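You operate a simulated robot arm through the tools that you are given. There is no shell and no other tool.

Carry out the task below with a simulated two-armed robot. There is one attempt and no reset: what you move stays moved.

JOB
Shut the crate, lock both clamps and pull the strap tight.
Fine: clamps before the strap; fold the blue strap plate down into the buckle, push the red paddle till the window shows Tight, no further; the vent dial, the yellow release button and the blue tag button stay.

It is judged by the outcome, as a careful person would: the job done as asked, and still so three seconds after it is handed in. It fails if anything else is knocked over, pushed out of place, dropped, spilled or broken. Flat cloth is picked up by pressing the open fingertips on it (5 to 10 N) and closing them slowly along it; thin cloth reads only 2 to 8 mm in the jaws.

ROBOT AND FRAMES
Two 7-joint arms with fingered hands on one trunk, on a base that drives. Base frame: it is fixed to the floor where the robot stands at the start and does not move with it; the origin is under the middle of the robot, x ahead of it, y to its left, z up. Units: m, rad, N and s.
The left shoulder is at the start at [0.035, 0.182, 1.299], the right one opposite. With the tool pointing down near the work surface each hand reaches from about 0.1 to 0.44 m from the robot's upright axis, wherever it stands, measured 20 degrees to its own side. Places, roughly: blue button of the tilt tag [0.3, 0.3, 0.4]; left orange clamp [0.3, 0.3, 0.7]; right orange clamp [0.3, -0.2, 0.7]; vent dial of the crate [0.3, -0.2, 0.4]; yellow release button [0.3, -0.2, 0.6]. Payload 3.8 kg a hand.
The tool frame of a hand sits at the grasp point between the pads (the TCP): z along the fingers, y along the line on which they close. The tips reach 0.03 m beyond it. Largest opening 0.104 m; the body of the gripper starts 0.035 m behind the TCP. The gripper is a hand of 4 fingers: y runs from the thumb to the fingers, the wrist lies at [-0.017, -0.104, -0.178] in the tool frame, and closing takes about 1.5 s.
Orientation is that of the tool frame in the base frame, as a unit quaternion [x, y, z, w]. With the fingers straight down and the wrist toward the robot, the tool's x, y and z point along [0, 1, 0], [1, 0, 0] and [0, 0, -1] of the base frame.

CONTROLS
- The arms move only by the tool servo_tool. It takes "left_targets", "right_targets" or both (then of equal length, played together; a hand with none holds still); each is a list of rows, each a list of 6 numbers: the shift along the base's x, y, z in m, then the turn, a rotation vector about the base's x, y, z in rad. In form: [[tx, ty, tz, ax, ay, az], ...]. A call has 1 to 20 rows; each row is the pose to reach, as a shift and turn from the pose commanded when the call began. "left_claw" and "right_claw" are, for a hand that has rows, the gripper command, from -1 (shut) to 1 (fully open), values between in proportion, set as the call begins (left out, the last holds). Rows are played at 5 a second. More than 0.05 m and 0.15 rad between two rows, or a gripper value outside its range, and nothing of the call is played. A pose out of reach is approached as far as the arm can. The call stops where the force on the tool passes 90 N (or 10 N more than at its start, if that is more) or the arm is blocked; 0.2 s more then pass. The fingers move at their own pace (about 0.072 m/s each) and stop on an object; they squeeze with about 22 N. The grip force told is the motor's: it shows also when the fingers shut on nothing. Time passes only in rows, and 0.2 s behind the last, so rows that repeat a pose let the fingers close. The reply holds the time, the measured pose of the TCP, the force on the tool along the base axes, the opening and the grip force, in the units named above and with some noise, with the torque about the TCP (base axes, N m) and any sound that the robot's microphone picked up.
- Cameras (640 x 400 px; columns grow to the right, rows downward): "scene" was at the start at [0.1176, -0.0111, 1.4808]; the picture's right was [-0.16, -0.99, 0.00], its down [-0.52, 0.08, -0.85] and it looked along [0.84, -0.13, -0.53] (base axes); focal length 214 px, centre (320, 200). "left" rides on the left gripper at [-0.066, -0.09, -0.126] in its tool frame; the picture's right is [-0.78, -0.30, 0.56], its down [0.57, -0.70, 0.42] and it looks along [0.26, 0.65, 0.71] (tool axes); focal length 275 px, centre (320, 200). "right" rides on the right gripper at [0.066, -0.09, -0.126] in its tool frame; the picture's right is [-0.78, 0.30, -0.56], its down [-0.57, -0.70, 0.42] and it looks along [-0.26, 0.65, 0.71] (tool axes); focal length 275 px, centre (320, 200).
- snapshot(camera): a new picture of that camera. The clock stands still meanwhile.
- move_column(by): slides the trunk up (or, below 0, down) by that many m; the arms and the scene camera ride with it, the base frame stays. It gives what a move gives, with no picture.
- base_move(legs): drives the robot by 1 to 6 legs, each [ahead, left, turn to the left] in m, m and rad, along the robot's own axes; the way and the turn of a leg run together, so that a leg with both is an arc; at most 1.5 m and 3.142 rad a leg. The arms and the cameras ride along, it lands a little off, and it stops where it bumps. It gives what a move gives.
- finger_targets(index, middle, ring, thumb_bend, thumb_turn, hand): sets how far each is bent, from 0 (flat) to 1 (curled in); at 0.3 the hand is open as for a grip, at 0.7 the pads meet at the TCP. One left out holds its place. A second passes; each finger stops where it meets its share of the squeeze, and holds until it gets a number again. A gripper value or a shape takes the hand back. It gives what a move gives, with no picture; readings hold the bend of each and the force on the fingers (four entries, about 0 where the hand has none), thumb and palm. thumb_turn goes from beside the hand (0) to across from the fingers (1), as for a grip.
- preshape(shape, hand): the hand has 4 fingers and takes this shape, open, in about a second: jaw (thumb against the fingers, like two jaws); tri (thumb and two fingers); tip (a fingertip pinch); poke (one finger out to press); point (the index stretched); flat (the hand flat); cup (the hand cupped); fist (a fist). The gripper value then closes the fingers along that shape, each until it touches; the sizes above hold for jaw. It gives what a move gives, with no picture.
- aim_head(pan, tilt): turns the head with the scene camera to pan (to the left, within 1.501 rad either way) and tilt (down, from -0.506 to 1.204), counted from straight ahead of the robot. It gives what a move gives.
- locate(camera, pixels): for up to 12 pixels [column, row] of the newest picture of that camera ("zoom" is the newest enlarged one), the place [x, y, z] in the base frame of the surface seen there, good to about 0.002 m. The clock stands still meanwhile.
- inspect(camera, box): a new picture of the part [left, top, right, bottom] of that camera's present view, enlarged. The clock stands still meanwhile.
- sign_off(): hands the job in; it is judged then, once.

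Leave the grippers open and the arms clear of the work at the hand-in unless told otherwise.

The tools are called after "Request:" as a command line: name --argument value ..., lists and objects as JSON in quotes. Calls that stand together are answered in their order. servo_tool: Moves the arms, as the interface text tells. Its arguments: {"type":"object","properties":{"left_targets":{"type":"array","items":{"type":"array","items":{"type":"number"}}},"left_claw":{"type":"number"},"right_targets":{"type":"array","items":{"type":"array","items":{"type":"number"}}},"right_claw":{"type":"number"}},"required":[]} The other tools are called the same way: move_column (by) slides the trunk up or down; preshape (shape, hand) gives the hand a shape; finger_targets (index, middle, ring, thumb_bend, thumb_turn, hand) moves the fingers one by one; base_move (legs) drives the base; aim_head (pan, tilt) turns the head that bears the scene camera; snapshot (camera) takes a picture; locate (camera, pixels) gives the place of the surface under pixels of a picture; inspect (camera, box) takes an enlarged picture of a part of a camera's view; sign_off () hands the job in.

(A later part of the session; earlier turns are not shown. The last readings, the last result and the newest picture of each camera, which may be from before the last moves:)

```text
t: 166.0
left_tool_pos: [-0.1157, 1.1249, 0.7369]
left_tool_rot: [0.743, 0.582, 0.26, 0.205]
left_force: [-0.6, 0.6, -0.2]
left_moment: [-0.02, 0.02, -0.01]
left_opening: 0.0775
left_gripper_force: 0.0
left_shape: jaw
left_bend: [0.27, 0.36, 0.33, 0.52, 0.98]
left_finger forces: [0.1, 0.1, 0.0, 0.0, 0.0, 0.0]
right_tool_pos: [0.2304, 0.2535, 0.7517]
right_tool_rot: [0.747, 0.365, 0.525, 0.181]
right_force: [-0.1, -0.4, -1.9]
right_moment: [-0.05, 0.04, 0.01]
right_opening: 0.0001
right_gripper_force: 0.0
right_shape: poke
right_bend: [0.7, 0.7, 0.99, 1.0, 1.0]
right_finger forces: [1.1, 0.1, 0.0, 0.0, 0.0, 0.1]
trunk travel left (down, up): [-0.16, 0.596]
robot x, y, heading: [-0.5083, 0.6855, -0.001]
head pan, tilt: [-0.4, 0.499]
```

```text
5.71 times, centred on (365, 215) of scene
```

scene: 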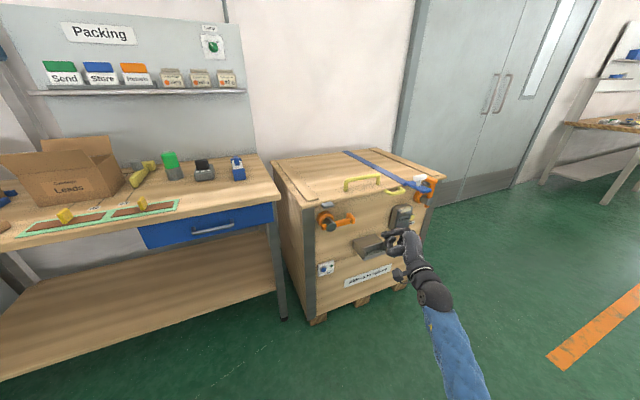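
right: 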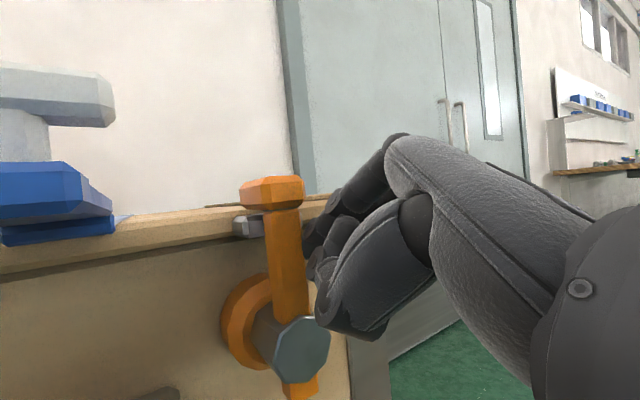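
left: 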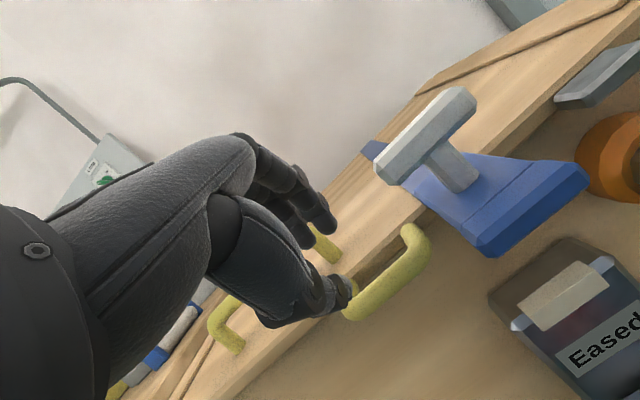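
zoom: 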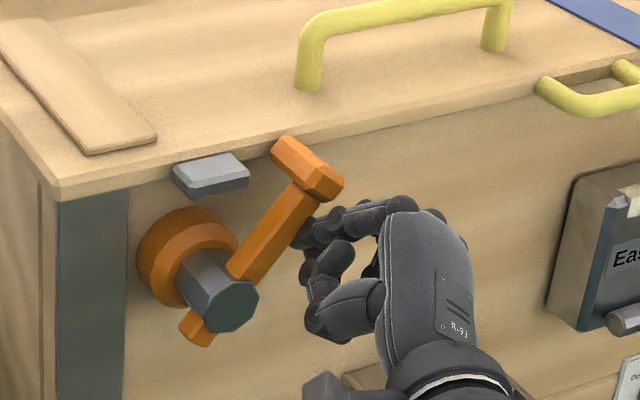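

The left lever is at ~50°. I continue to near vertical.

Request:
servo_tool --right_targets '[[0, 0.0035, 0.0065, 0, 0, 0], [0, 0.0072, 0.0125, 0, 0, 0], [0, 0.0135, 0.018, 0, 0, 0], [0, 0.0197, 0.0225, 0, 0, 0], [0, 0.026, 0.026, 0, 0, 0], [0, 0.033, 0.028, 0, 0, 0], [0, 0.033, 0.028, 0, 0, 0]]'

Request:
inspect --camera "scene" --box '[310, 180, 420, 250]'

```text
t: 167.6
left_tool_pos: [-0.117, 1.125, 0.7384]
left_tool_rot: [0.743, 0.583, 0.259, 0.205]
left_force: [0.3, 0.7, -1.1]
left_moment: [0.02, 0.0, 0.02]
left_opening: 0.0779
left_gripper_force: 0.1
left_shape: jaw
left_bend: [0.27, 0.36, 0.33, 0.52, 0.98]
left_finger forces: [0.1, 0.0, 0.0, 0.0, 0.0, 0.0]
right_tool_pos: [0.2309, 0.2872, 0.7797]
right_tool_rot: [0.747, 0.366, 0.525, 0.182]
right_force: [-0.2, -0.4, -0.4]
right_moment: [0.0, 0.0, 0.0]
right_opening: 0.0
right_gripper_force: 0.0
right_shape: poke
right_bend: [0.7, 0.7, 0.99, 1.0, 1.0]
right_finger forces: [0.3, 0.1, 0.1, 0.0, 0.1, 0.0]
trunk travel left (down, up): [-0.16, 0.596]
robot x, y, heading: [-0.5077, 0.6827, 0.005]
head pan, tilt: [-0.4, 0.499]
```

```text
5.71 times, centred on (365, 215) of scene
```

zoom: 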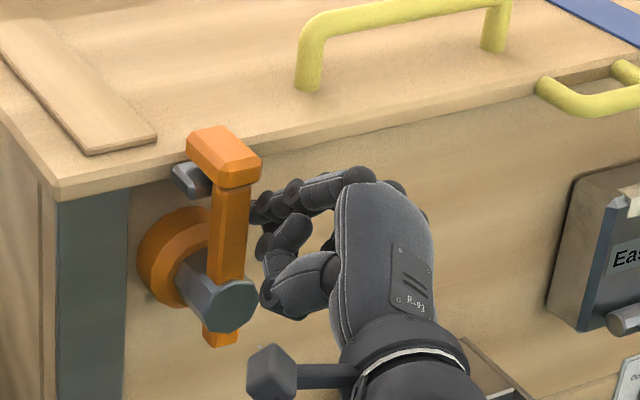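

The left lever is almost upright. I push gently on to its stop.

Request:
servo_tool --right_targets '[[0, 0.003, 0, 0, 0, 0], [0, 0.006, 0, 0, 0, 0], [0, 0.009, 0, 0, 0, 0], [0, 0.009, 0, 0, 0, 0]]'

Request:
inspect --camera "scene" --box '[310, 180, 420, 250]'

```text
t: 168.6
left_tool_pos: [-0.116, 1.1228, 0.7388]
left_tool_rot: [0.744, 0.582, 0.259, 0.203]
left_force: [-0.6, 0.2, 0.6]
left_moment: [0.02, -0.02, 0.03]
left_opening: 0.0775
left_gripper_force: 0.1
left_shape: jaw
left_bend: [0.27, 0.36, 0.33, 0.52, 0.98]
left_finger forces: [0.1, 0.0, 0.1, 0.0, 0.0, 0.1]
right_tool_pos: [0.2304, 0.2926, 0.7795]
right_tool_rot: [0.747, 0.363, 0.526, 0.183]
right_force: [-3.5, -21.9, -0.4]
right_moment: [-0.02, 0.03, -0.45]
right_opening: 0.0
right_gripper_force: 0.0
right_shape: poke
right_bend: [0.7, 0.7, 0.99, 1.0, 1.0]
right_finger forces: [21.1, 0.0, 0.0, 0.0, 0.0, 0.0]
trunk travel left (down, up): [-0.16, 0.596]
robot x, y, heading: [-0.509, 0.6848, 0.001]
head pan, tilt: [-0.4, 0.499]
```

```text
5.71 times, centred on (365, 215) of scene
```

zoom: 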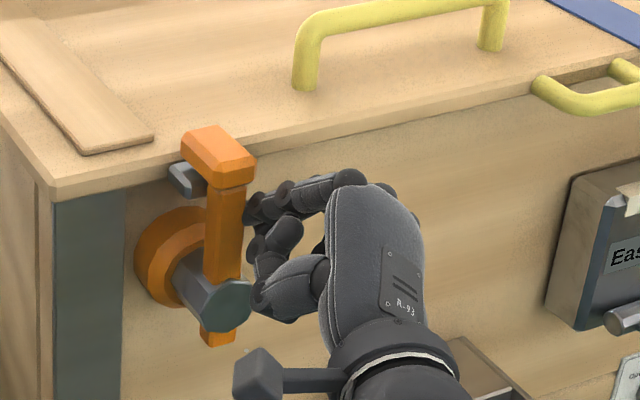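

Firm stop at 22 N, same as the right clamp. I withdraw the hand to the right and back.

Request:
servo_tool --right_targets '[[0, -0.02, 0, 0, 0, 0], [-0.01, -0.045, 0, 0, 0, 0], [-0.045, -0.06, 0, 0, 0, 0], [-0.085, -0.06, 0, 0, 0, 0], [-0.125, -0.06, 0, 0, 0, 0], [-0.125, -0.06, 0, 0, 0, 0]]'

Request:
base_move --legs '[[-0.08, 0.0, 0], [0.0, -0.55, 0]]'

Request:
aim_head --pan -0.1 --tilt 0.5

Request:
snapshot --camera "scene"

```text
t: 170.0
left_tool_pos: [-0.1163, 1.1254, 0.7362]
left_tool_rot: [0.743, 0.582, 0.259, 0.205]
left_force: [0.4, -0.2, 0.2]
left_moment: [0.01, -0.01, -0.03]
left_opening: 0.0778
left_gripper_force: 0.0
left_shape: jaw
left_bend: [0.27, 0.36, 0.33, 0.52, 0.98]
left_finger forces: [0.0, 0.0, 0.0, 0.0, 0.1, 0.1]
right_tool_pos: [0.1033, 0.2368, 0.7793]
right_tool_rot: [0.746, 0.366, 0.526, 0.181]
right_force: [0.1, 0.0, 0.0]
right_moment: [0.03, 0.0, 0.0]
right_opening: 0.0002
right_gripper_force: 0.0
right_shape: poke
right_bend: [0.7, 0.7, 0.99, 1.0, 1.0]
right_finger forces: [0.0, 0.0, 0.0, 0.0, 0.0, 0.1]
trunk travel left (down, up): [-0.16, 0.596]
robot x, y, heading: [-0.5099, 0.6869, -0.0]
head pan, tilt: [-0.4, 0.499]
```

```text
t: 173.8
left_tool_pos: [-0.1949, 0.5744, 0.7373]
left_tool_rot: [0.743, 0.582, 0.259, 0.205]
left_force: [0.1, 0.5, -0.2]
left_moment: [0.0, 0.01, -0.01]
left_opening: 0.0776
left_gripper_force: 0.1
left_shape: jaw
left_bend: [0.27, 0.36, 0.33, 0.52, 0.98]
left_finger forces: [0.0, 0.0, 0.1, 0.1, 0.0, 0.0]
right_tool_pos: [0.0261, -0.3152, 0.7793]
right_tool_rot: [0.746, 0.366, 0.525, 0.181]
right_force: [0.0, 0.1, 0.0]
right_moment: [-0.03, 0.0, 0.02]
right_opening: 0.0
right_gripper_force: 0.1
right_shape: poke
right_bend: [0.7, 0.7, 0.99, 1.0, 1.0]
right_finger forces: [0.0, 0.0, 0.1, 0.0, 0.0, 0.1]
trunk travel left (down, up): [-0.16, 0.596]
robot x, y, heading: [-0.5857, 0.1348, 0.001]
head pan, tilt: [-0.4, 0.499]
```

```text
t: 174.6
left_tool_pos: [-0.1948, 0.5734, 0.7363]
left_tool_rot: [0.743, 0.582, 0.26, 0.204]
left_force: [-0.6, 0.2, -0.3]
left_moment: [0.01, -0.02, 0.03]
left_opening: 0.0778
left_gripper_force: 0.0
left_shape: jaw
left_bend: [0.27, 0.36, 0.33, 0.52, 0.98]
left_finger forces: [0.0, 0.0, 0.0, 0.1, 0.1, 0.0]
right_tool_pos: [0.0273, -0.315, 0.7796]
right_tool_rot: [0.747, 0.366, 0.525, 0.182]
right_force: [0.6, 0.4, 0.4]
right_moment: [-0.02, -0.04, 0.03]
right_opening: 0.0
right_gripper_force: 0.1
right_shape: poke
right_bend: [0.7, 0.7, 0.99, 1.0, 1.0]
right_finger forces: [0.0, 0.0, 0.1, 0.0, 0.0, 0.1]
trunk travel left (down, up): [-0.16, 0.596]
robot x, y, heading: [-0.5877, 0.1343, 0.004]
head pan, tilt: [-0.099, 0.499]
```

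```text
taken
```

scene: 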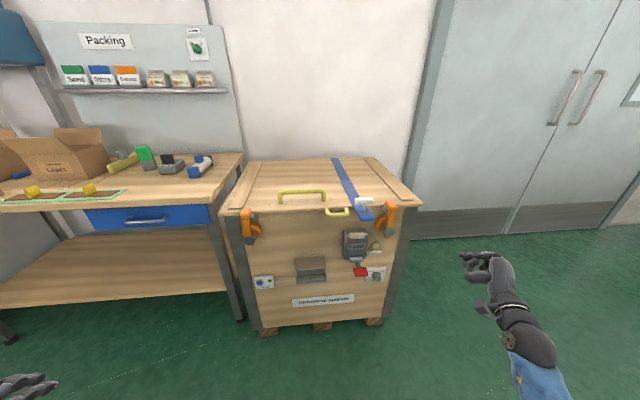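

Both levers stand upright. I zoom on both clamps and on the strap plate and buckle to check.

Request:
inspect --camera "scene" --box '[225, 195, 289, 245]'

Request:
inspect --camera "scene" --box '[335, 190, 407, 245]'

Request:
inspect --camera "scene" --box '[330, 220, 400, 290]'

```text
8.00 times, centred on (257, 220) of scene
```

zoom: 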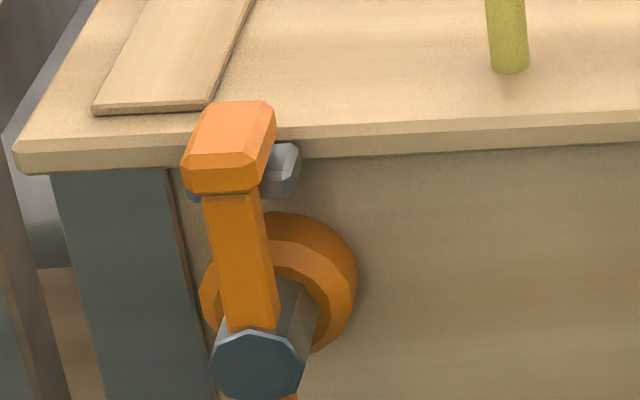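

```text
7.27 times, centred on (371, 218) of scene
```

zoom: 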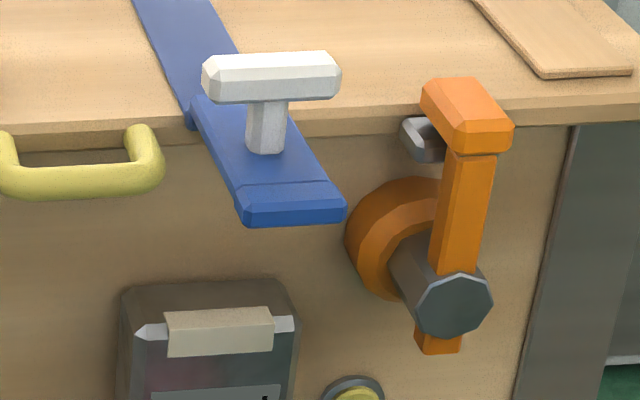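

```text
5.71 times, centred on (365, 255) of scene
```

zoom: 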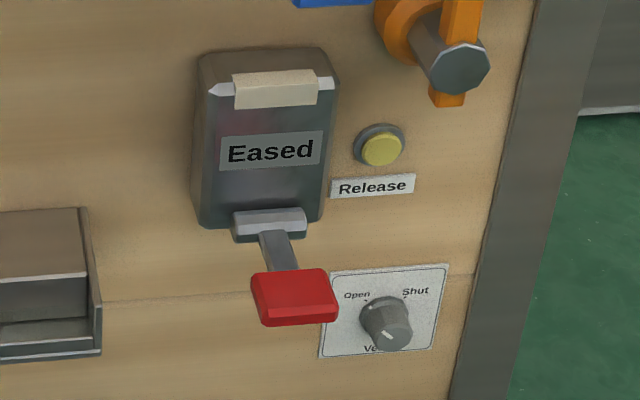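

Both clamps are turned fully up over their keepers. Now the strap: I locate the plate, its hinge line, the T-knob and the buckle parts.

Request:
inspect --camera "scene" --box '[335, 190, 407, 245]'

Request:
locate --camera "zoom" --pixels '[[200, 100], [225, 130], [290, 175], [260, 190], [330, 180], [290, 208], [265, 125], [270, 75], [215, 75], [335, 75], [170, 40], [220, 335]]'

Request:
inspect --camera "scene" --box '[330, 220, 400, 290]'

Request:
locate --camera "zoom" --pixels '[[275, 90], [220, 92], [330, 85], [265, 60], [205, 60], [270, 195], [270, 222], [285, 250], [295, 290], [295, 318], [382, 148], [390, 310]]'

```text
7.27 times, centred on (371, 218) of scene
```

zoom: 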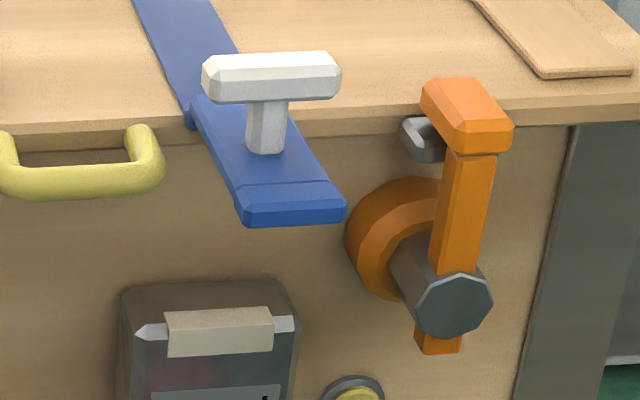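

```text
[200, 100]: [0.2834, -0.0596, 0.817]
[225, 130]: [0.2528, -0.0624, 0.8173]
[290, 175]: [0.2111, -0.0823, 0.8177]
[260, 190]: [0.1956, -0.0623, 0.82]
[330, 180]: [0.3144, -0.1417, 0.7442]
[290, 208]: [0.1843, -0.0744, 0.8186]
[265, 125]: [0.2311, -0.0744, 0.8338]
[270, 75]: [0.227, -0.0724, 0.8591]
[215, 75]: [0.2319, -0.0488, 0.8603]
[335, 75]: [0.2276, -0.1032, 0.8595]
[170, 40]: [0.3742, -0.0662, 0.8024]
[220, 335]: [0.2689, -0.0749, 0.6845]
```

```text
5.71 times, centred on (365, 255) of scene
```

zoom: 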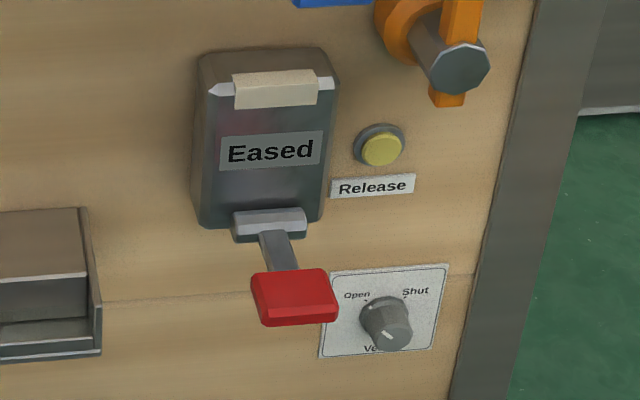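

```text
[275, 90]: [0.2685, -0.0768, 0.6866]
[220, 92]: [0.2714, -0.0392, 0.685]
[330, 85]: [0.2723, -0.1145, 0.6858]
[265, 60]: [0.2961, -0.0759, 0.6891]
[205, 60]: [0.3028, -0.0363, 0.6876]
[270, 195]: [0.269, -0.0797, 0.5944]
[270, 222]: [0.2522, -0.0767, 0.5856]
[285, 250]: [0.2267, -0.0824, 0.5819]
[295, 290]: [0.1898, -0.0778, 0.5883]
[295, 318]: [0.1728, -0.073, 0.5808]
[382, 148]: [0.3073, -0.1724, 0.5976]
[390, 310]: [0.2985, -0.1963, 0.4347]
```

The plate's hinge is at about (0.287, y -0.077, 0.81), it ends at x≈0.184; the buckle is right below. I'll press the plate's end down and inward with the poke finger. I move the base left 0.18 m and forward 5 cm first.

Request:
base_move --legs '[[0.05, 0.18, 0]]'

Request:
servo_tool --right_targets '[[0, 0.01, 0.03, 0, 0, 0], [0, 0.02, 0.06, 0, 0, 0], [0.02, 0.03, 0.09, 0, 0, 0], [0.04, 0.045, 0.095, 0, 0, 0], [0.06, 0.058, 0.095, 0, 0, 0], [0.06, 0.058, 0.095, 0, 0, 0]]'

Request:
snapshot --camera "right"

Request:
aim_head --pan -0.4 --tilt 0.5

Request:
snapshot --camera "scene"

```text
t: 176.1
left_tool_pos: [-0.1436, 0.7551, 0.7376]
left_tool_rot: [0.744, 0.582, 0.258, 0.205]
left_force: [0.8, 0.6, 0.4]
left_moment: [0.01, -0.01, 0.01]
left_opening: 0.0775
left_gripper_force: 0.1
left_shape: jaw
left_bend: [0.27, 0.36, 0.33, 0.52, 0.98]
left_finger forces: [0.1, 0.1, 0.1, 0.1, 0.0, 0.1]
right_tool_pos: [0.076, -0.1352, 0.7799]
right_tool_rot: [0.747, 0.365, 0.525, 0.182]
right_force: [0.0, -0.7, 0.5]
right_moment: [0.02, 0.01, -0.01]
right_opening: 0.0
right_gripper_force: 0.0
right_shape: poke
right_bend: [0.7, 0.7, 0.99, 1.0, 1.0]
right_finger forces: [0.0, 0.1, 0.1, 0.0, 0.0, 0.1]
trunk travel left (down, up): [-0.16, 0.596]
robot x, y, heading: [-0.5376, 0.3146, -0.003]
head pan, tilt: [-0.099, 0.499]
```

```text
t: 177.5
left_tool_pos: [-0.1431, 0.756, 0.737]
left_tool_rot: [0.743, 0.582, 0.259, 0.205]
left_force: [-0.5, 0.4, 0.5]
left_moment: [0.01, -0.02, -0.05]
left_opening: 0.0778
left_gripper_force: 0.1
left_shape: jaw
left_bend: [0.27, 0.36, 0.33, 0.52, 0.98]
left_finger forces: [0.0, 0.0, 0.0, 0.0, 0.0, 0.0]
right_tool_pos: [0.1263, -0.0821, 0.8731]
right_tool_rot: [0.748, 0.365, 0.525, 0.181]
right_force: [-0.2, 0.5, 0.2]
right_moment: [0.01, 0.0, 0.01]
right_opening: 0.0
right_gripper_force: 0.1
right_shape: poke
right_bend: [0.7, 0.7, 0.99, 1.0, 1.0]
right_finger forces: [0.0, 0.0, 0.1, 0.1, 0.0, 0.1]
right hand out of reach, approached as far as the arm can: row 5, 6
trunk travel left (down, up): [-0.16, 0.596]
robot x, y, heading: [-0.5371, 0.3167, -0.001]
head pan, tilt: [-0.099, 0.499]
```

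```text
taken
```

right: 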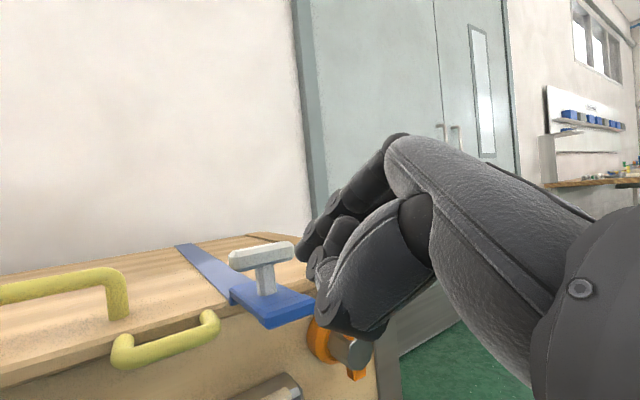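

```text
t: 178.3
left_tool_pos: [-0.1443, 0.7533, 0.7375]
left_tool_rot: [0.745, 0.58, 0.258, 0.206]
left_force: [0.2, -0.1, -1.2]
left_moment: [0.02, 0.01, 0.0]
left_opening: 0.0777
left_gripper_force: 0.1
left_shape: jaw
left_bend: [0.27, 0.36, 0.33, 0.52, 0.98]
left_finger forces: [0.1, 0.0, 0.1, 0.0, 0.1, 0.0]
right_tool_pos: [0.1259, -0.082, 0.8739]
right_tool_rot: [0.747, 0.365, 0.525, 0.182]
right_force: [-0.2, 0.3, -0.6]
right_moment: [0.01, 0.01, -0.03]
right_opening: 0.0
right_gripper_force: 0.1
right_shape: poke
right_bend: [0.7, 0.7, 0.99, 1.0, 1.0]
right_finger forces: [0.0, 0.0, 0.1, 0.0, 0.0, 0.0]
trunk travel left (down, up): [-0.16, 0.596]
robot x, y, heading: [-0.5372, 0.3202, -0.001]
head pan, tilt: [-0.4, 0.499]
```

```text
taken
```

scene: 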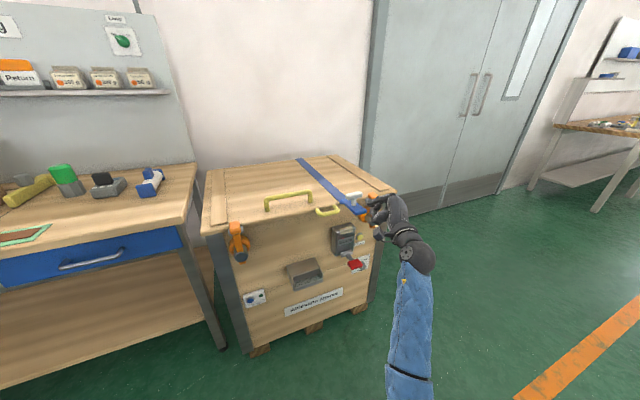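

I zoom on the hand and the strap plate.

Request:
inspect --camera "scene" --box '[310, 170, 430, 250]'

Request:
locate --camera "zoom" --pixels '[[330, 180], [350, 185], [310, 195], [345, 215], [250, 195], [240, 140], [380, 140]]'

```text
5.00 times, centred on (370, 210) of scene
```

zoom: 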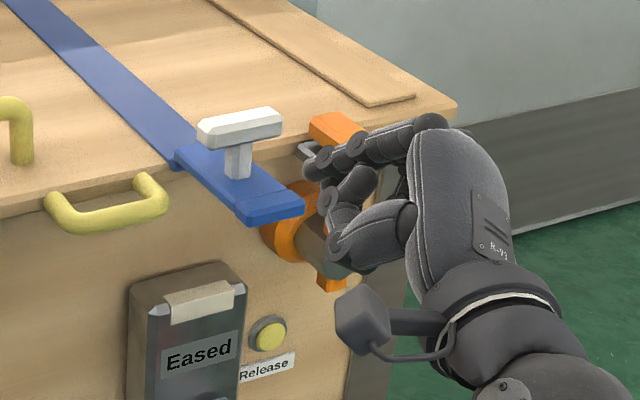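

```text
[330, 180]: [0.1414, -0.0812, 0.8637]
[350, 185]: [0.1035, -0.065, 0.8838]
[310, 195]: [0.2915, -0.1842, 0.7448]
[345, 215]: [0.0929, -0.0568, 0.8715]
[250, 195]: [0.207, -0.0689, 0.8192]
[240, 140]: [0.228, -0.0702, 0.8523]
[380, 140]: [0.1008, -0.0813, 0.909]
```

The finger is in front of the plate's end at z≈0.86; the arm hit a limit going further left/forward at this height. I shift the base 4 cm left and 4 cm forward.

Request:
base_move --legs '[[0.04, 0.04, 0]]'

Request:
servo_tool --right_targets '[[0.0, -0.012, 0.0, 0, 0, 0], [0.005, -0.025, -0.005, 0, 0, 0], [0.01, -0.03, -0.01, 0, 0, 0], [0.01, -0.03, -0.01, 0, 0, 0]]'

Request:
inspect --camera "scene" --box '[310, 170, 430, 250]'

```text
t: 179.3
left_tool_pos: [-0.1039, 0.7973, 0.7368]
left_tool_rot: [0.743, 0.581, 0.258, 0.206]
left_force: [0.4, -0.5, 0.0]
left_moment: [0.01, 0.01, 0.01]
left_opening: 0.0779
left_gripper_force: 0.0
left_shape: jaw
left_bend: [0.27, 0.36, 0.33, 0.52, 0.98]
left_finger forces: [0.0, 0.0, 0.1, 0.1, 0.0, 0.0]
right_tool_pos: [0.1655, -0.0423, 0.874]
right_tool_rot: [0.747, 0.366, 0.525, 0.181]
right_force: [1.1, 0.6, -0.1]
right_moment: [0.0, 0.0, -0.04]
right_opening: 0.0
right_gripper_force: 0.1
right_shape: poke
right_bend: [0.7, 0.7, 0.99, 1.0, 1.0]
right_finger forces: [0.0, 0.0, 0.1, 0.1, 0.0, 0.0]
trunk travel left (down, up): [-0.16, 0.596]
robot x, y, heading: [-0.4992, 0.3522, -0.003]
head pan, tilt: [-0.4, 0.499]
```

```text
t: 180.3
left_tool_pos: [-0.1027, 0.7958, 0.7373]
left_tool_rot: [0.743, 0.582, 0.259, 0.205]
left_force: [0.1, -0.3, -0.6]
left_moment: [0.03, 0.01, -0.02]
left_opening: 0.0776
left_gripper_force: 0.0
left_shape: jaw
left_bend: [0.27, 0.36, 0.33, 0.52, 0.98]
left_finger forces: [0.0, 0.0, 0.0, 0.0, 0.0, 0.0]
right_tool_pos: [0.176, -0.0731, 0.8637]
right_tool_rot: [0.747, 0.366, 0.525, 0.181]
right_force: [0.4, 0.6, 0.2]
right_moment: [0.0, -0.01, -0.04]
right_opening: 0.0
right_gripper_force: 0.1
right_shape: poke
right_bend: [0.7, 0.7, 0.99, 1.0, 1.0]
right_finger forces: [0.1, 0.1, 0.0, 0.0, 0.0, 0.0]
trunk travel left (down, up): [-0.16, 0.596]
robot x, y, heading: [-0.4986, 0.3602, -0.0]
head pan, tilt: [-0.4, 0.499]
```

```text
5.00 times, centred on (370, 210) of scene
```

zoom: 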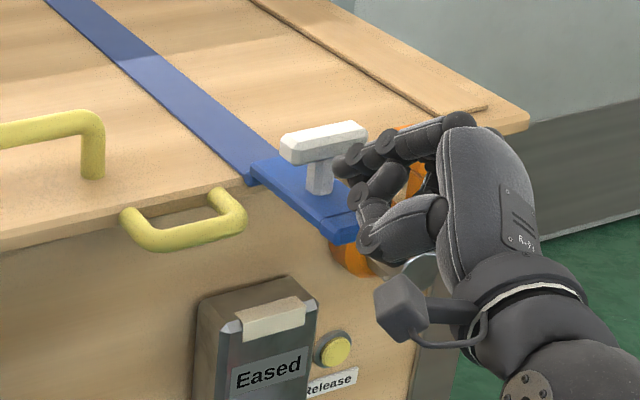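

The fingers are right above the plate's end, in front of the T-knob. I press down gently, aiming to fold the plate ~15°, and check the force.

Request:
servo_tool --right_targets '[[0.003, 0, -0.009, 0, 0, 0], [0.005, 0, -0.0167, 0, 0, 0], [0.0045, 0, -0.025, 0, 0, 0], [0.004, 0, -0.033, 0, 0, 0], [0.0036, 0, -0.041, 0, 0, 0], [0.0036, 0, -0.041, 0, 0, 0]]'

Request:
inspect --camera "scene" --box '[310, 170, 430, 250]'

Request:
snapshot --camera "right"

```text
t: 181.7
left_tool_pos: [-0.1035, 0.7945, 0.7371]
left_tool_rot: [0.743, 0.582, 0.259, 0.205]
left_force: [0.1, 0.8, -0.2]
left_moment: [-0.04, 0.0, 0.02]
left_opening: 0.0776
left_gripper_force: 0.0
left_shape: jaw
left_bend: [0.27, 0.36, 0.33, 0.52, 0.98]
left_finger forces: [0.0, 0.0, 0.1, 0.1, 0.0, 0.0]
right_tool_pos: [0.1817, -0.0718, 0.8231]
right_tool_rot: [0.748, 0.365, 0.524, 0.182]
right_force: [-0.1, 0.6, 0.2]
right_moment: [-0.01, 0.0, -0.05]
right_opening: 0.0001
right_gripper_force: 0.0
right_shape: poke
right_bend: [0.7, 0.7, 0.99, 1.0, 1.0]
right_finger forces: [0.0, 0.0, 0.1, 0.1, 0.0, 0.0]
trunk travel left (down, up): [-0.16, 0.596]
robot x, y, heading: [-0.4942, 0.3553, -0.001]
head pan, tilt: [-0.4, 0.499]
```

```text
5.00 times, centred on (370, 210) of scene
```

zoom: 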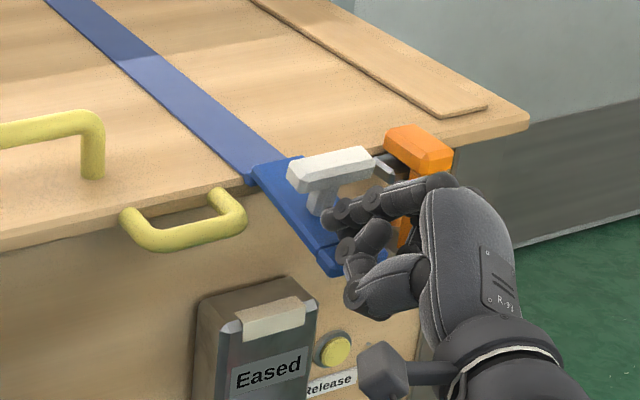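

```text
taken
```

right: 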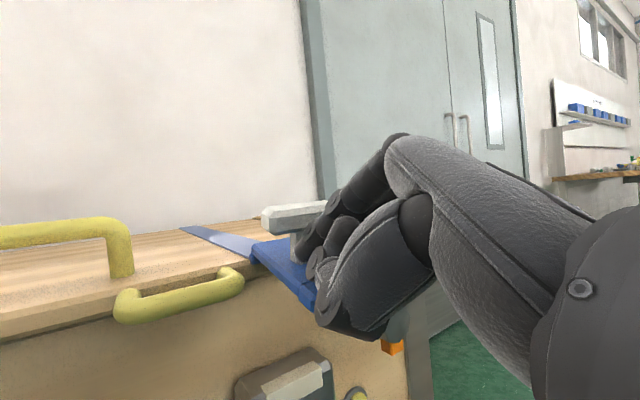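

The plate folds freely (no force). I follow the arc down to ~60°, keeping clear of the T-knob.

Request:
servo_tool --right_targets '[[0.0, 0, -0.013, 0, 0, 0], [0.0004, 0, -0.0267, 0, 0, 0], [0.006, 0, -0.039, 0, 0, 0], [0.0124, 0, -0.0494, 0, 0, 0], [0.02, 0, -0.06, 0, 0, 0], [0.0297, 0, -0.0684, 0, 0, 0], [0.0297, 0, -0.0684, 0, 0, 0]]'

Request:
inspect --camera "scene" --box '[310, 180, 430, 260]'

Request:
snapshot --camera "right"

```text
t: 183.3
left_tool_pos: [-0.1072, 0.7959, 0.7401]
left_tool_rot: [0.743, 0.581, 0.261, 0.207]
left_force: [0.7, 0.2, -0.4]
left_moment: [0.02, 0.0, -0.01]
left_opening: 0.0777
left_gripper_force: 0.1
left_shape: jaw
left_bend: [0.27, 0.36, 0.33, 0.52, 0.98]
left_finger forces: [0.0, 0.0, 0.0, 0.0, 0.0, 0.0]
right_tool_pos: [0.2023, -0.0754, 0.7601]
right_tool_rot: [0.745, 0.361, 0.529, 0.185]
right_force: [-65.4, 6.4, 4.4]
right_moment: [0.83, -3.31, -1.7]
right_opening: 0.0
right_gripper_force: 0.1
right_shape: poke
right_bend: [0.7, 0.7, 0.99, 1.0, 1.0]
right_finger forces: [11.4, 131.9, 0.0, 0.0, 0.0, 0.1]
trunk travel left (down, up): [-0.16, 0.596]
robot x, y, heading: [-0.4973, 0.356, -0.001]
head pan, tilt: [-0.4, 0.499]
```

```text
5.00 times, centred on (370, 220) of scene
```

zoom: 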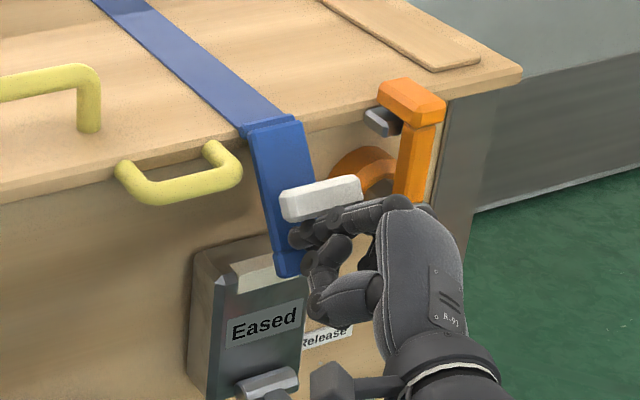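

```text
taken
```

right: 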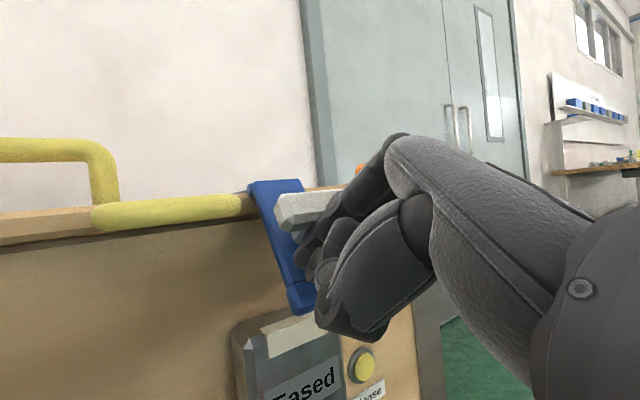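

The middle finger is pressing hard (132 N) — likely against the T-knob's stem or the plate's stop. I back off at once.

Request:
servo_tool --right_targets '[[-0.01, 0, -0.002, 0, 0, 0], [-0.02, 0, -0.006, 0, 0, 0], [-0.035, 0, -0.01, 0, 0, 0], [-0.06, 0, -0.01, 0, 0, 0], [-0.06, 0, -0.01, 0, 0, 0]]'

Request:
inspect --camera "scene" --box '[310, 180, 430, 260]'

Request:
locate --camera "zoom" --pixels '[[275, 130], [290, 160], [285, 230], [285, 265], [320, 200], [300, 205], [250, 270], [270, 320]]'

```text
t: 184.5
left_tool_pos: [-0.1033, 0.7959, 0.7374]
left_tool_rot: [0.744, 0.582, 0.258, 0.205]
left_force: [0.2, 0.1, -0.6]
left_moment: [0.02, -0.01, 0.01]
left_opening: 0.0778
left_gripper_force: 0.1
left_shape: jaw
left_bend: [0.27, 0.36, 0.33, 0.52, 0.98]
left_finger forces: [0.0, 0.0, 0.0, 0.0, 0.0, 0.1]
right_tool_pos: [0.1493, -0.0731, 0.7441]
right_tool_rot: [0.747, 0.365, 0.525, 0.182]
right_force: [-0.3, -0.2, -0.4]
right_moment: [-0.01, -0.01, -0.04]
right_opening: 0.0
right_gripper_force: 0.1
right_shape: poke
right_bend: [0.7, 0.7, 0.99, 1.0, 1.0]
right_finger forces: [0.0, 0.1, 0.0, 0.1, 0.1, 0.1]
trunk travel left (down, up): [-0.16, 0.596]
robot x, y, heading: [-0.4929, 0.3545, -0.004]
head pan, tilt: [-0.4, 0.499]
```

```text
5.00 times, centred on (370, 220) of scene
```

zoom: 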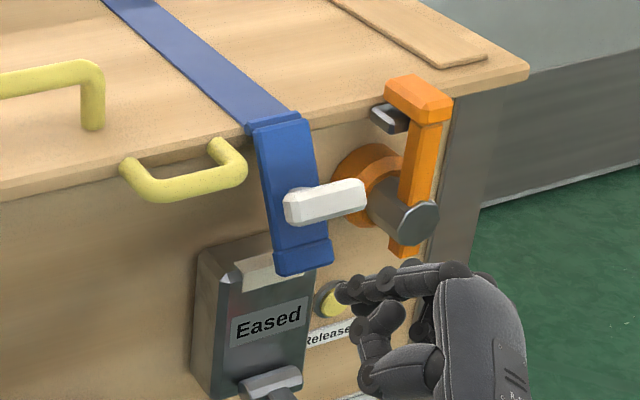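

```text
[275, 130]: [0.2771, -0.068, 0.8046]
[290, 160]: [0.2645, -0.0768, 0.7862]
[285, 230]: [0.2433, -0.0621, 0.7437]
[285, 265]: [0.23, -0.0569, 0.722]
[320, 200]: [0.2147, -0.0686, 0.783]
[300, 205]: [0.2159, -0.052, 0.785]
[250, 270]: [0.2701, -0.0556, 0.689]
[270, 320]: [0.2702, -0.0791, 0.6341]
```

The plate hangs at ~60° and stays there. Now I push its lower end inward: lower the fingertip below the T-knob (tip z≈0.722) and move forward.

Request:
servo_tool --right_targets '[[0.0, -0.004, -0.012, 0, 0, 0], [0.02, -0.004, -0.0125, 0, 0, 0], [0.04, -0.004, -0.0125, 0, 0, 0], [0.055, -0.004, -0.0125, 0, 0, 0], [0.067, -0.004, -0.013, 0, 0, 0], [0.078, -0.004, -0.013, 0, 0, 0], [0.078, -0.004, -0.013, 0, 0, 0]]'

Request:
inspect --camera "scene" --box '[310, 180, 430, 260]'

Request:
snapshot --camera "right"

```text
t: 186.1
left_tool_pos: [-0.1032, 0.7943, 0.7375]
left_tool_rot: [0.743, 0.582, 0.259, 0.204]
left_force: [0.0, 0.0, 0.4]
left_moment: [0.01, 0.0, -0.03]
left_opening: 0.0778
left_gripper_force: 0.1
left_shape: jaw
left_bend: [0.27, 0.36, 0.33, 0.52, 0.98]
left_finger forces: [0.0, 0.0, 0.0, 0.0, 0.0, 0.1]
right_tool_pos: [0.2257, -0.0781, 0.7268]
right_tool_rot: [0.75, 0.364, 0.522, 0.179]
right_force: [-23.6, -1.4, -17.3]
right_moment: [0.17, -0.81, -0.14]
right_opening: 0.0001
right_gripper_force: 0.0
right_shape: poke
right_bend: [0.7, 0.7, 0.99, 1.0, 1.0]
right_finger forces: [35.5, 1.9, 0.1, 0.0, 0.0, 0.0]
trunk travel left (down, up): [-0.16, 0.596]
robot x, y, heading: [-0.4964, 0.3569, -0.001]
head pan, tilt: [-0.4, 0.499]
```

```text
5.00 times, centred on (370, 220) of scene
```

zoom: 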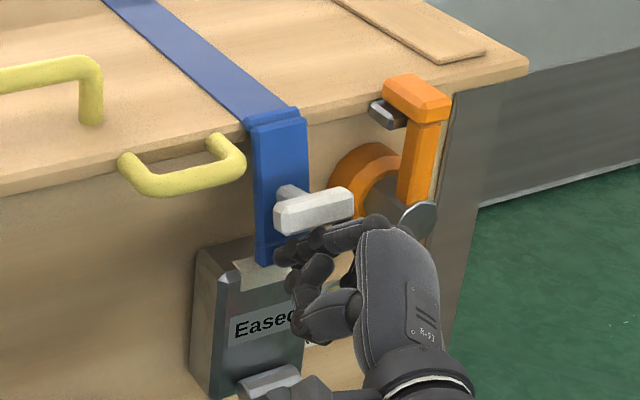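

```text
taken
```

right: 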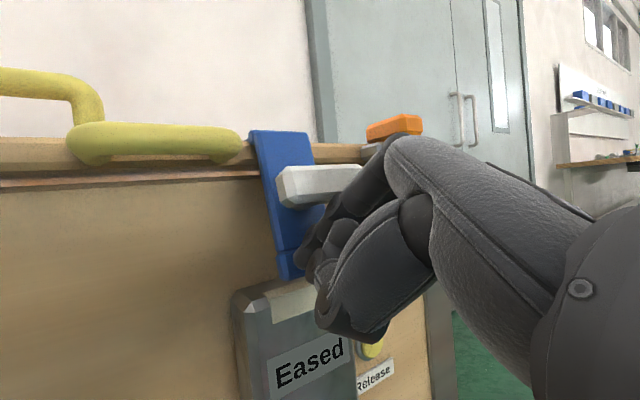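

The finger's upper part touches the T-knob from below (35 N), with the plate at ~80°. Better: back off and push on the T-knob's front itself, straight inward.

Request:
servo_tool --right_targets '[[-0.01, 0, -0.004, 0, 0, 0], [-0.03, 0, -0.005, 0, 0, 0], [-0.06, 0, 0.0, 0, 0, 0], [-0.065, 0, 0.02, 0, 0, 0], [-0.065, 0, 0.041, 0, 0, 0], [-0.065, 0, 0.041, 0, 0, 0]]'

Request:
inspect --camera "scene" --box '[310, 180, 430, 260]'

Request:
locate --camera "zoom" --pixels '[[275, 130], [275, 170], [275, 235], [275, 260], [310, 205], [280, 210], [345, 200], [312, 220], [240, 250]]'

```text
t: 187.5
left_tool_pos: [-0.1031, 0.7951, 0.7375]
left_tool_rot: [0.743, 0.582, 0.259, 0.204]
left_force: [-0.2, -0.1, 0.0]
left_moment: [0.02, 0.01, 0.01]
left_opening: 0.0779
left_gripper_force: 0.1
left_shape: jaw
left_bend: [0.27, 0.36, 0.33, 0.52, 0.98]
left_finger forces: [0.0, 0.0, 0.1, 0.1, 0.1, 0.1]
right_tool_pos: [0.1611, -0.0764, 0.7734]
right_tool_rot: [0.747, 0.365, 0.525, 0.182]
right_force: [0.2, 0.2, 0.6]
right_moment: [-0.01, 0.03, -0.04]
right_opening: 0.0
right_gripper_force: 0.1
right_shape: poke
right_bend: [0.7, 0.7, 0.99, 1.0, 1.0]
right_finger forces: [0.0, 0.1, 0.0, 0.0, 0.0, 0.0]
trunk travel left (down, up): [-0.16, 0.596]
robot x, y, heading: [-0.4958, 0.3576, 0.001]
head pan, tilt: [-0.4, 0.499]
```

```text
5.00 times, centred on (370, 220) of scene
```

zoom: 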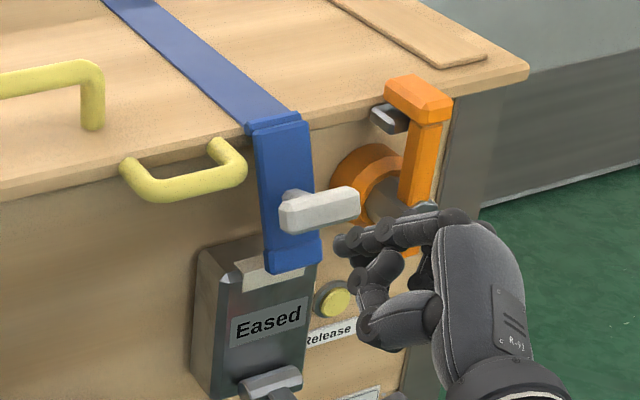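

```text
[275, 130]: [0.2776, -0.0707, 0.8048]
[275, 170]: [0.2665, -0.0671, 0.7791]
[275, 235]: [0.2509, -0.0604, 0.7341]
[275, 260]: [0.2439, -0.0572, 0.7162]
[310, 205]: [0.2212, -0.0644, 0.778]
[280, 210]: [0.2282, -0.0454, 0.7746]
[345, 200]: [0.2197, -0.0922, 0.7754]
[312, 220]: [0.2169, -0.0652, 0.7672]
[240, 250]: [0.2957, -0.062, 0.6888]
```

The plate is at ~69°; the T's front face is at about (0.216, -0.07, 0.767). I push it inward and slightly down along its arc.

Request:
servo_tool --right_targets '[[0.01, 0, 0.002, 0, 0, 0], [0.02, 0, 0.0026, 0, 0, 0], [0.0264, 0, 0.001, 0, 0, 0], [0.031, 0, -0.002, 0, 0, 0], [0.036, 0, -0.007, 0, 0, 0], [0.0404, 0, -0.0114, 0, 0, 0], [0.0404, 0, -0.0114, 0, 0, 0]]'

Request:
inspect --camera "scene" --box '[310, 180, 430, 260]'

```text
t: 189.1
left_tool_pos: [-0.1031, 0.7952, 0.7378]
left_tool_rot: [0.743, 0.582, 0.259, 0.204]
left_force: [0.3, 0.1, -0.4]
left_moment: [0.0, 0.01, 0.01]
left_opening: 0.0775
left_gripper_force: 0.0
left_shape: jaw
left_bend: [0.27, 0.36, 0.33, 0.52, 0.98]
left_finger forces: [0.0, 0.0, 0.0, 0.1, 0.0, 0.0]
right_tool_pos: [0.2027, -0.077, 0.7621]
right_tool_rot: [0.746, 0.366, 0.525, 0.182]
right_force: [-2.1, -0.3, 1.9]
right_moment: [-0.02, -0.02, 0.01]
right_opening: 0.0
right_gripper_force: 0.0
right_shape: poke
right_bend: [0.7, 0.7, 0.99, 1.0, 1.0]
right_finger forces: [2.1, 0.1, 0.0, 0.0, 0.0, 0.0]
trunk travel left (down, up): [-0.16, 0.596]
robot x, y, heading: [-0.4961, 0.3556, 0.003]
head pan, tilt: [-0.4, 0.499]
```

```text
5.00 times, centred on (370, 220) of scene
```

zoom: 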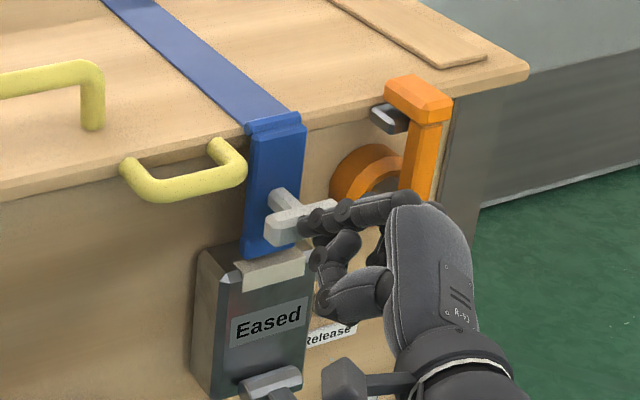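

The plate is nearly vertical, only 2 N. I push on inward a few more millimetres until it seats.

Request:
servo_tool --right_targets '[[0.003, 0, -0.003, 0, 0, 0], [0.006, 0, -0.005, 0, 0, 0], [0.009, 0, -0.007, 0, 0, 0], [0.012, 0, -0.009, 0, 0, 0], [0.012, 0, -0.009, 0, 0, 0]]'

Request:
inspect --camera "scene" --box '[310, 180, 430, 260]'

Request:
snapshot --camera "right"

```text
t: 190.3
left_tool_pos: [-0.1074, 0.7955, 0.74]
left_tool_rot: [0.743, 0.581, 0.261, 0.208]
left_force: [0.9, 0.2, -0.4]
left_moment: [0.02, -0.01, -0.02]
left_opening: 0.0776
left_gripper_force: 0.0
left_shape: jaw
left_bend: [0.27, 0.36, 0.33, 0.52, 0.98]
left_finger forces: [0.0, 0.0, 0.1, 0.0, 0.0, 0.1]
right_tool_pos: [0.2076, -0.0792, 0.7647]
right_tool_rot: [0.741, 0.362, 0.532, 0.19]
right_force: [-52.2, -7.7, 25.3]
right_moment: [0.28, -0.24, 0.39]
right_opening: 0.0001
right_gripper_force: 0.1
right_shape: poke
right_bend: [0.7, 0.7, 0.99, 1.0, 1.0]
right_finger forces: [54.1, 4.2, 0.0, 0.1, 0.0, 0.1]
trunk travel left (down, up): [-0.16, 0.596]
robot x, y, heading: [-0.4971, 0.3535, -0.007]
head pan, tilt: [-0.4, 0.499]
```

```text
5.00 times, centred on (370, 220) of scene
```

zoom: 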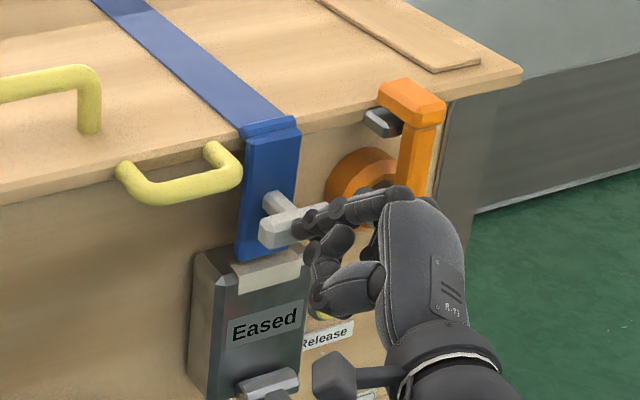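

```text
taken
```

right: 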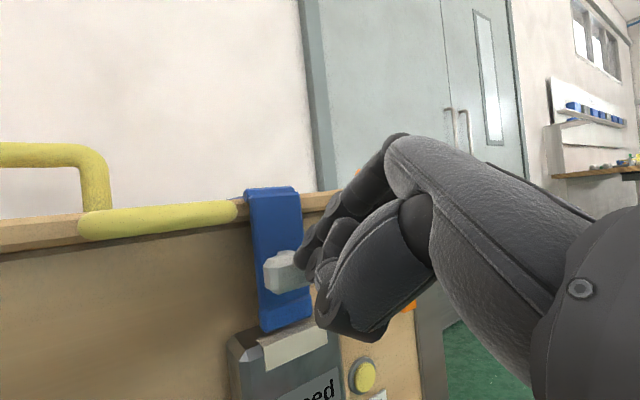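

Firm stop (52 N): the plate is fully folded. I back off and check whether it stays in.

Request:
servo_tool --right_targets '[[-0.01, 0, 0.004, 0, 0, 0], [-0.03, 0, 0.006, 0, 0, 0], [-0.06, -0.01, 0.006, 0, 0, 0], [-0.09, -0.04, 0.006, 0, 0, 0], [-0.1, -0.08, 0.006, 0, 0, 0], [-0.1, -0.08, 0.006, 0, 0, 0]]'

Request:
inspect --camera "scene" --box '[310, 180, 410, 280]'

Request:
locate --camera "zoom" --pixels '[[150, 80], [160, 105], [160, 150], [160, 170], [175, 145], [195, 140], [130, 190], [160, 190], [180, 225], [170, 260]]'

```text
t: 191.7
left_tool_pos: [-0.1048, 0.7961, 0.7377]
left_tool_rot: [0.743, 0.582, 0.258, 0.205]
left_force: [-0.3, 0.3, -1.0]
left_moment: [0.0, -0.02, 0.01]
left_opening: 0.0776
left_gripper_force: 0.1
left_shape: jaw
left_bend: [0.27, 0.36, 0.33, 0.52, 0.98]
left_finger forces: [0.1, 0.0, 0.0, 0.0, 0.0, 0.0]
right_tool_pos: [0.1145, -0.1554, 0.7583]
right_tool_rot: [0.747, 0.365, 0.525, 0.182]
right_force: [0.0, 0.1, 0.2]
right_moment: [-0.01, -0.02, 0.04]
right_opening: 0.0
right_gripper_force: 0.1
right_shape: poke
right_bend: [0.7, 0.7, 0.99, 1.0, 1.0]
right_finger forces: [0.0, 0.0, 0.0, 0.0, 0.1, 0.0]
trunk travel left (down, up): [-0.16, 0.596]
robot x, y, heading: [-0.5016, 0.3536, -0.0]
head pan, tilt: [-0.4, 0.499]
```

```text
4.00 times, centred on (360, 230) of scene
```

zoom: 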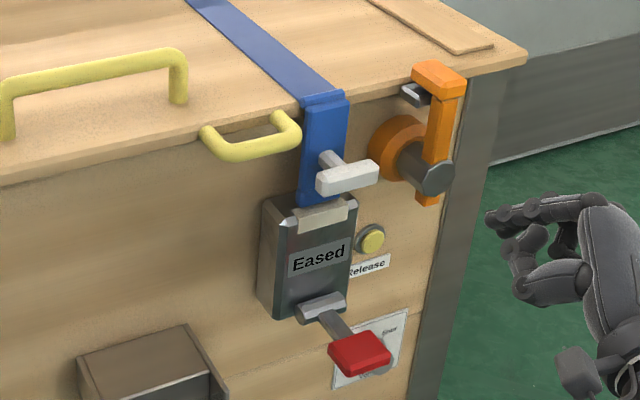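

```text
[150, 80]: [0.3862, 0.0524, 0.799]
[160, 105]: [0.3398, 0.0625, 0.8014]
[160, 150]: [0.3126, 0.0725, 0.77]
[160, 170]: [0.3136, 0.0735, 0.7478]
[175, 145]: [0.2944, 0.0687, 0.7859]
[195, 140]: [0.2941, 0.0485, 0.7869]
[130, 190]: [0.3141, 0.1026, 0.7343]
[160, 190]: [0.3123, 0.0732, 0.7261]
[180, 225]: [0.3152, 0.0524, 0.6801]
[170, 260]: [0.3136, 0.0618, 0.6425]
```

The plate stays down. I look closely at the plate's end and the buckle's top.

Request:
inspect --camera "scene" --box '[368, 195, 416, 235]'

Request:
inspect --camera "scene" --box '[365, 195, 413, 275]'

Request:
locate --camera "zoom" --pixels '[[195, 50], [190, 85], [180, 95], [240, 85], [270, 80], [160, 110], [200, 115], [130, 130], [210, 150], [205, 240], [225, 270], [270, 320]]'

```text
10.00 times, centred on (392, 215) of scene
```

zoom: 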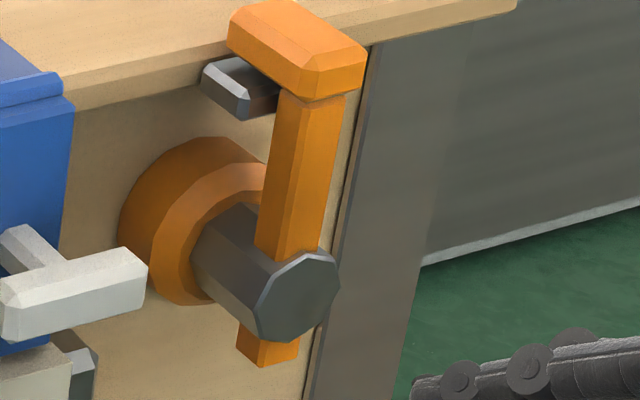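

```text
5.00 times, centred on (389, 235) of scene
```

zoom: 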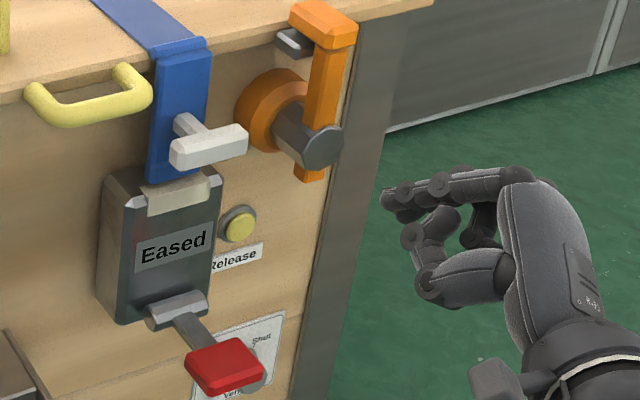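

```text
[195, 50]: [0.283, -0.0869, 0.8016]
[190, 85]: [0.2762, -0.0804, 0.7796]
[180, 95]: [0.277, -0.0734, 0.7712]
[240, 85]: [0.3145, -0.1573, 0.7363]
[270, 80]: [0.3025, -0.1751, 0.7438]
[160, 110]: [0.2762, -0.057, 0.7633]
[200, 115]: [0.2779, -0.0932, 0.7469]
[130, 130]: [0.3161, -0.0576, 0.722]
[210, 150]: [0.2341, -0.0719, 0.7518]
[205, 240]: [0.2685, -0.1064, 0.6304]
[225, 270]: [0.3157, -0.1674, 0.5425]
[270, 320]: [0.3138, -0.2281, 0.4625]
```

The plate hangs vertical (x≈0.277). I take a right-hand camera picture for the plate/buckle interface.

Request:
snapshot --camera "right"

Request:
inspect --camera "right" --box '[40, 180, 300, 400]'

```text
taken
```

right: 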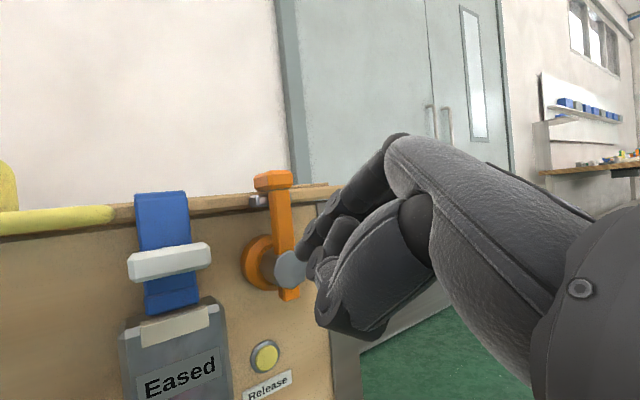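

```text
1.82 times, centred on (170, 290) of right
```

zoom: 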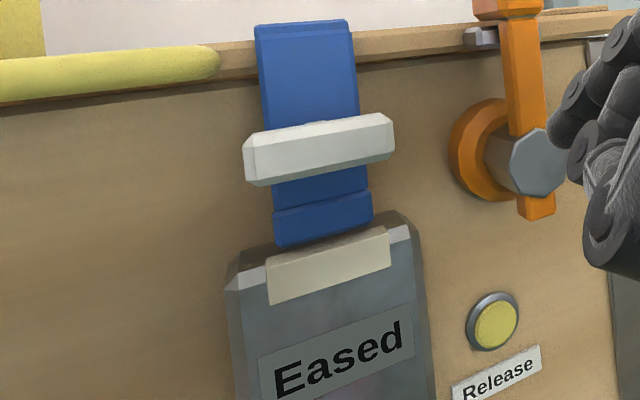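

I locate the plate's lower edge and the buckle's top edge in this zoom.

Request:
locate --camera "zoom" --pixels '[[320, 215], [300, 240], [350, 228], [325, 250], [330, 275], [255, 270], [405, 225], [300, 60], [320, 165], [300, 195]]'

```text
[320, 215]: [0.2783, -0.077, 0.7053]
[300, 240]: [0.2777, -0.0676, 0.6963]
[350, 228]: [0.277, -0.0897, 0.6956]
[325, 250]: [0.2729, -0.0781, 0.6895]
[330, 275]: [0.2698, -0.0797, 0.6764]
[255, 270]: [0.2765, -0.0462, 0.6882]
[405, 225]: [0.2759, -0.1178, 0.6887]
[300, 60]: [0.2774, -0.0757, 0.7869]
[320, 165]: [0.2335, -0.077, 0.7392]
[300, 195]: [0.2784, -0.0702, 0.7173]
```

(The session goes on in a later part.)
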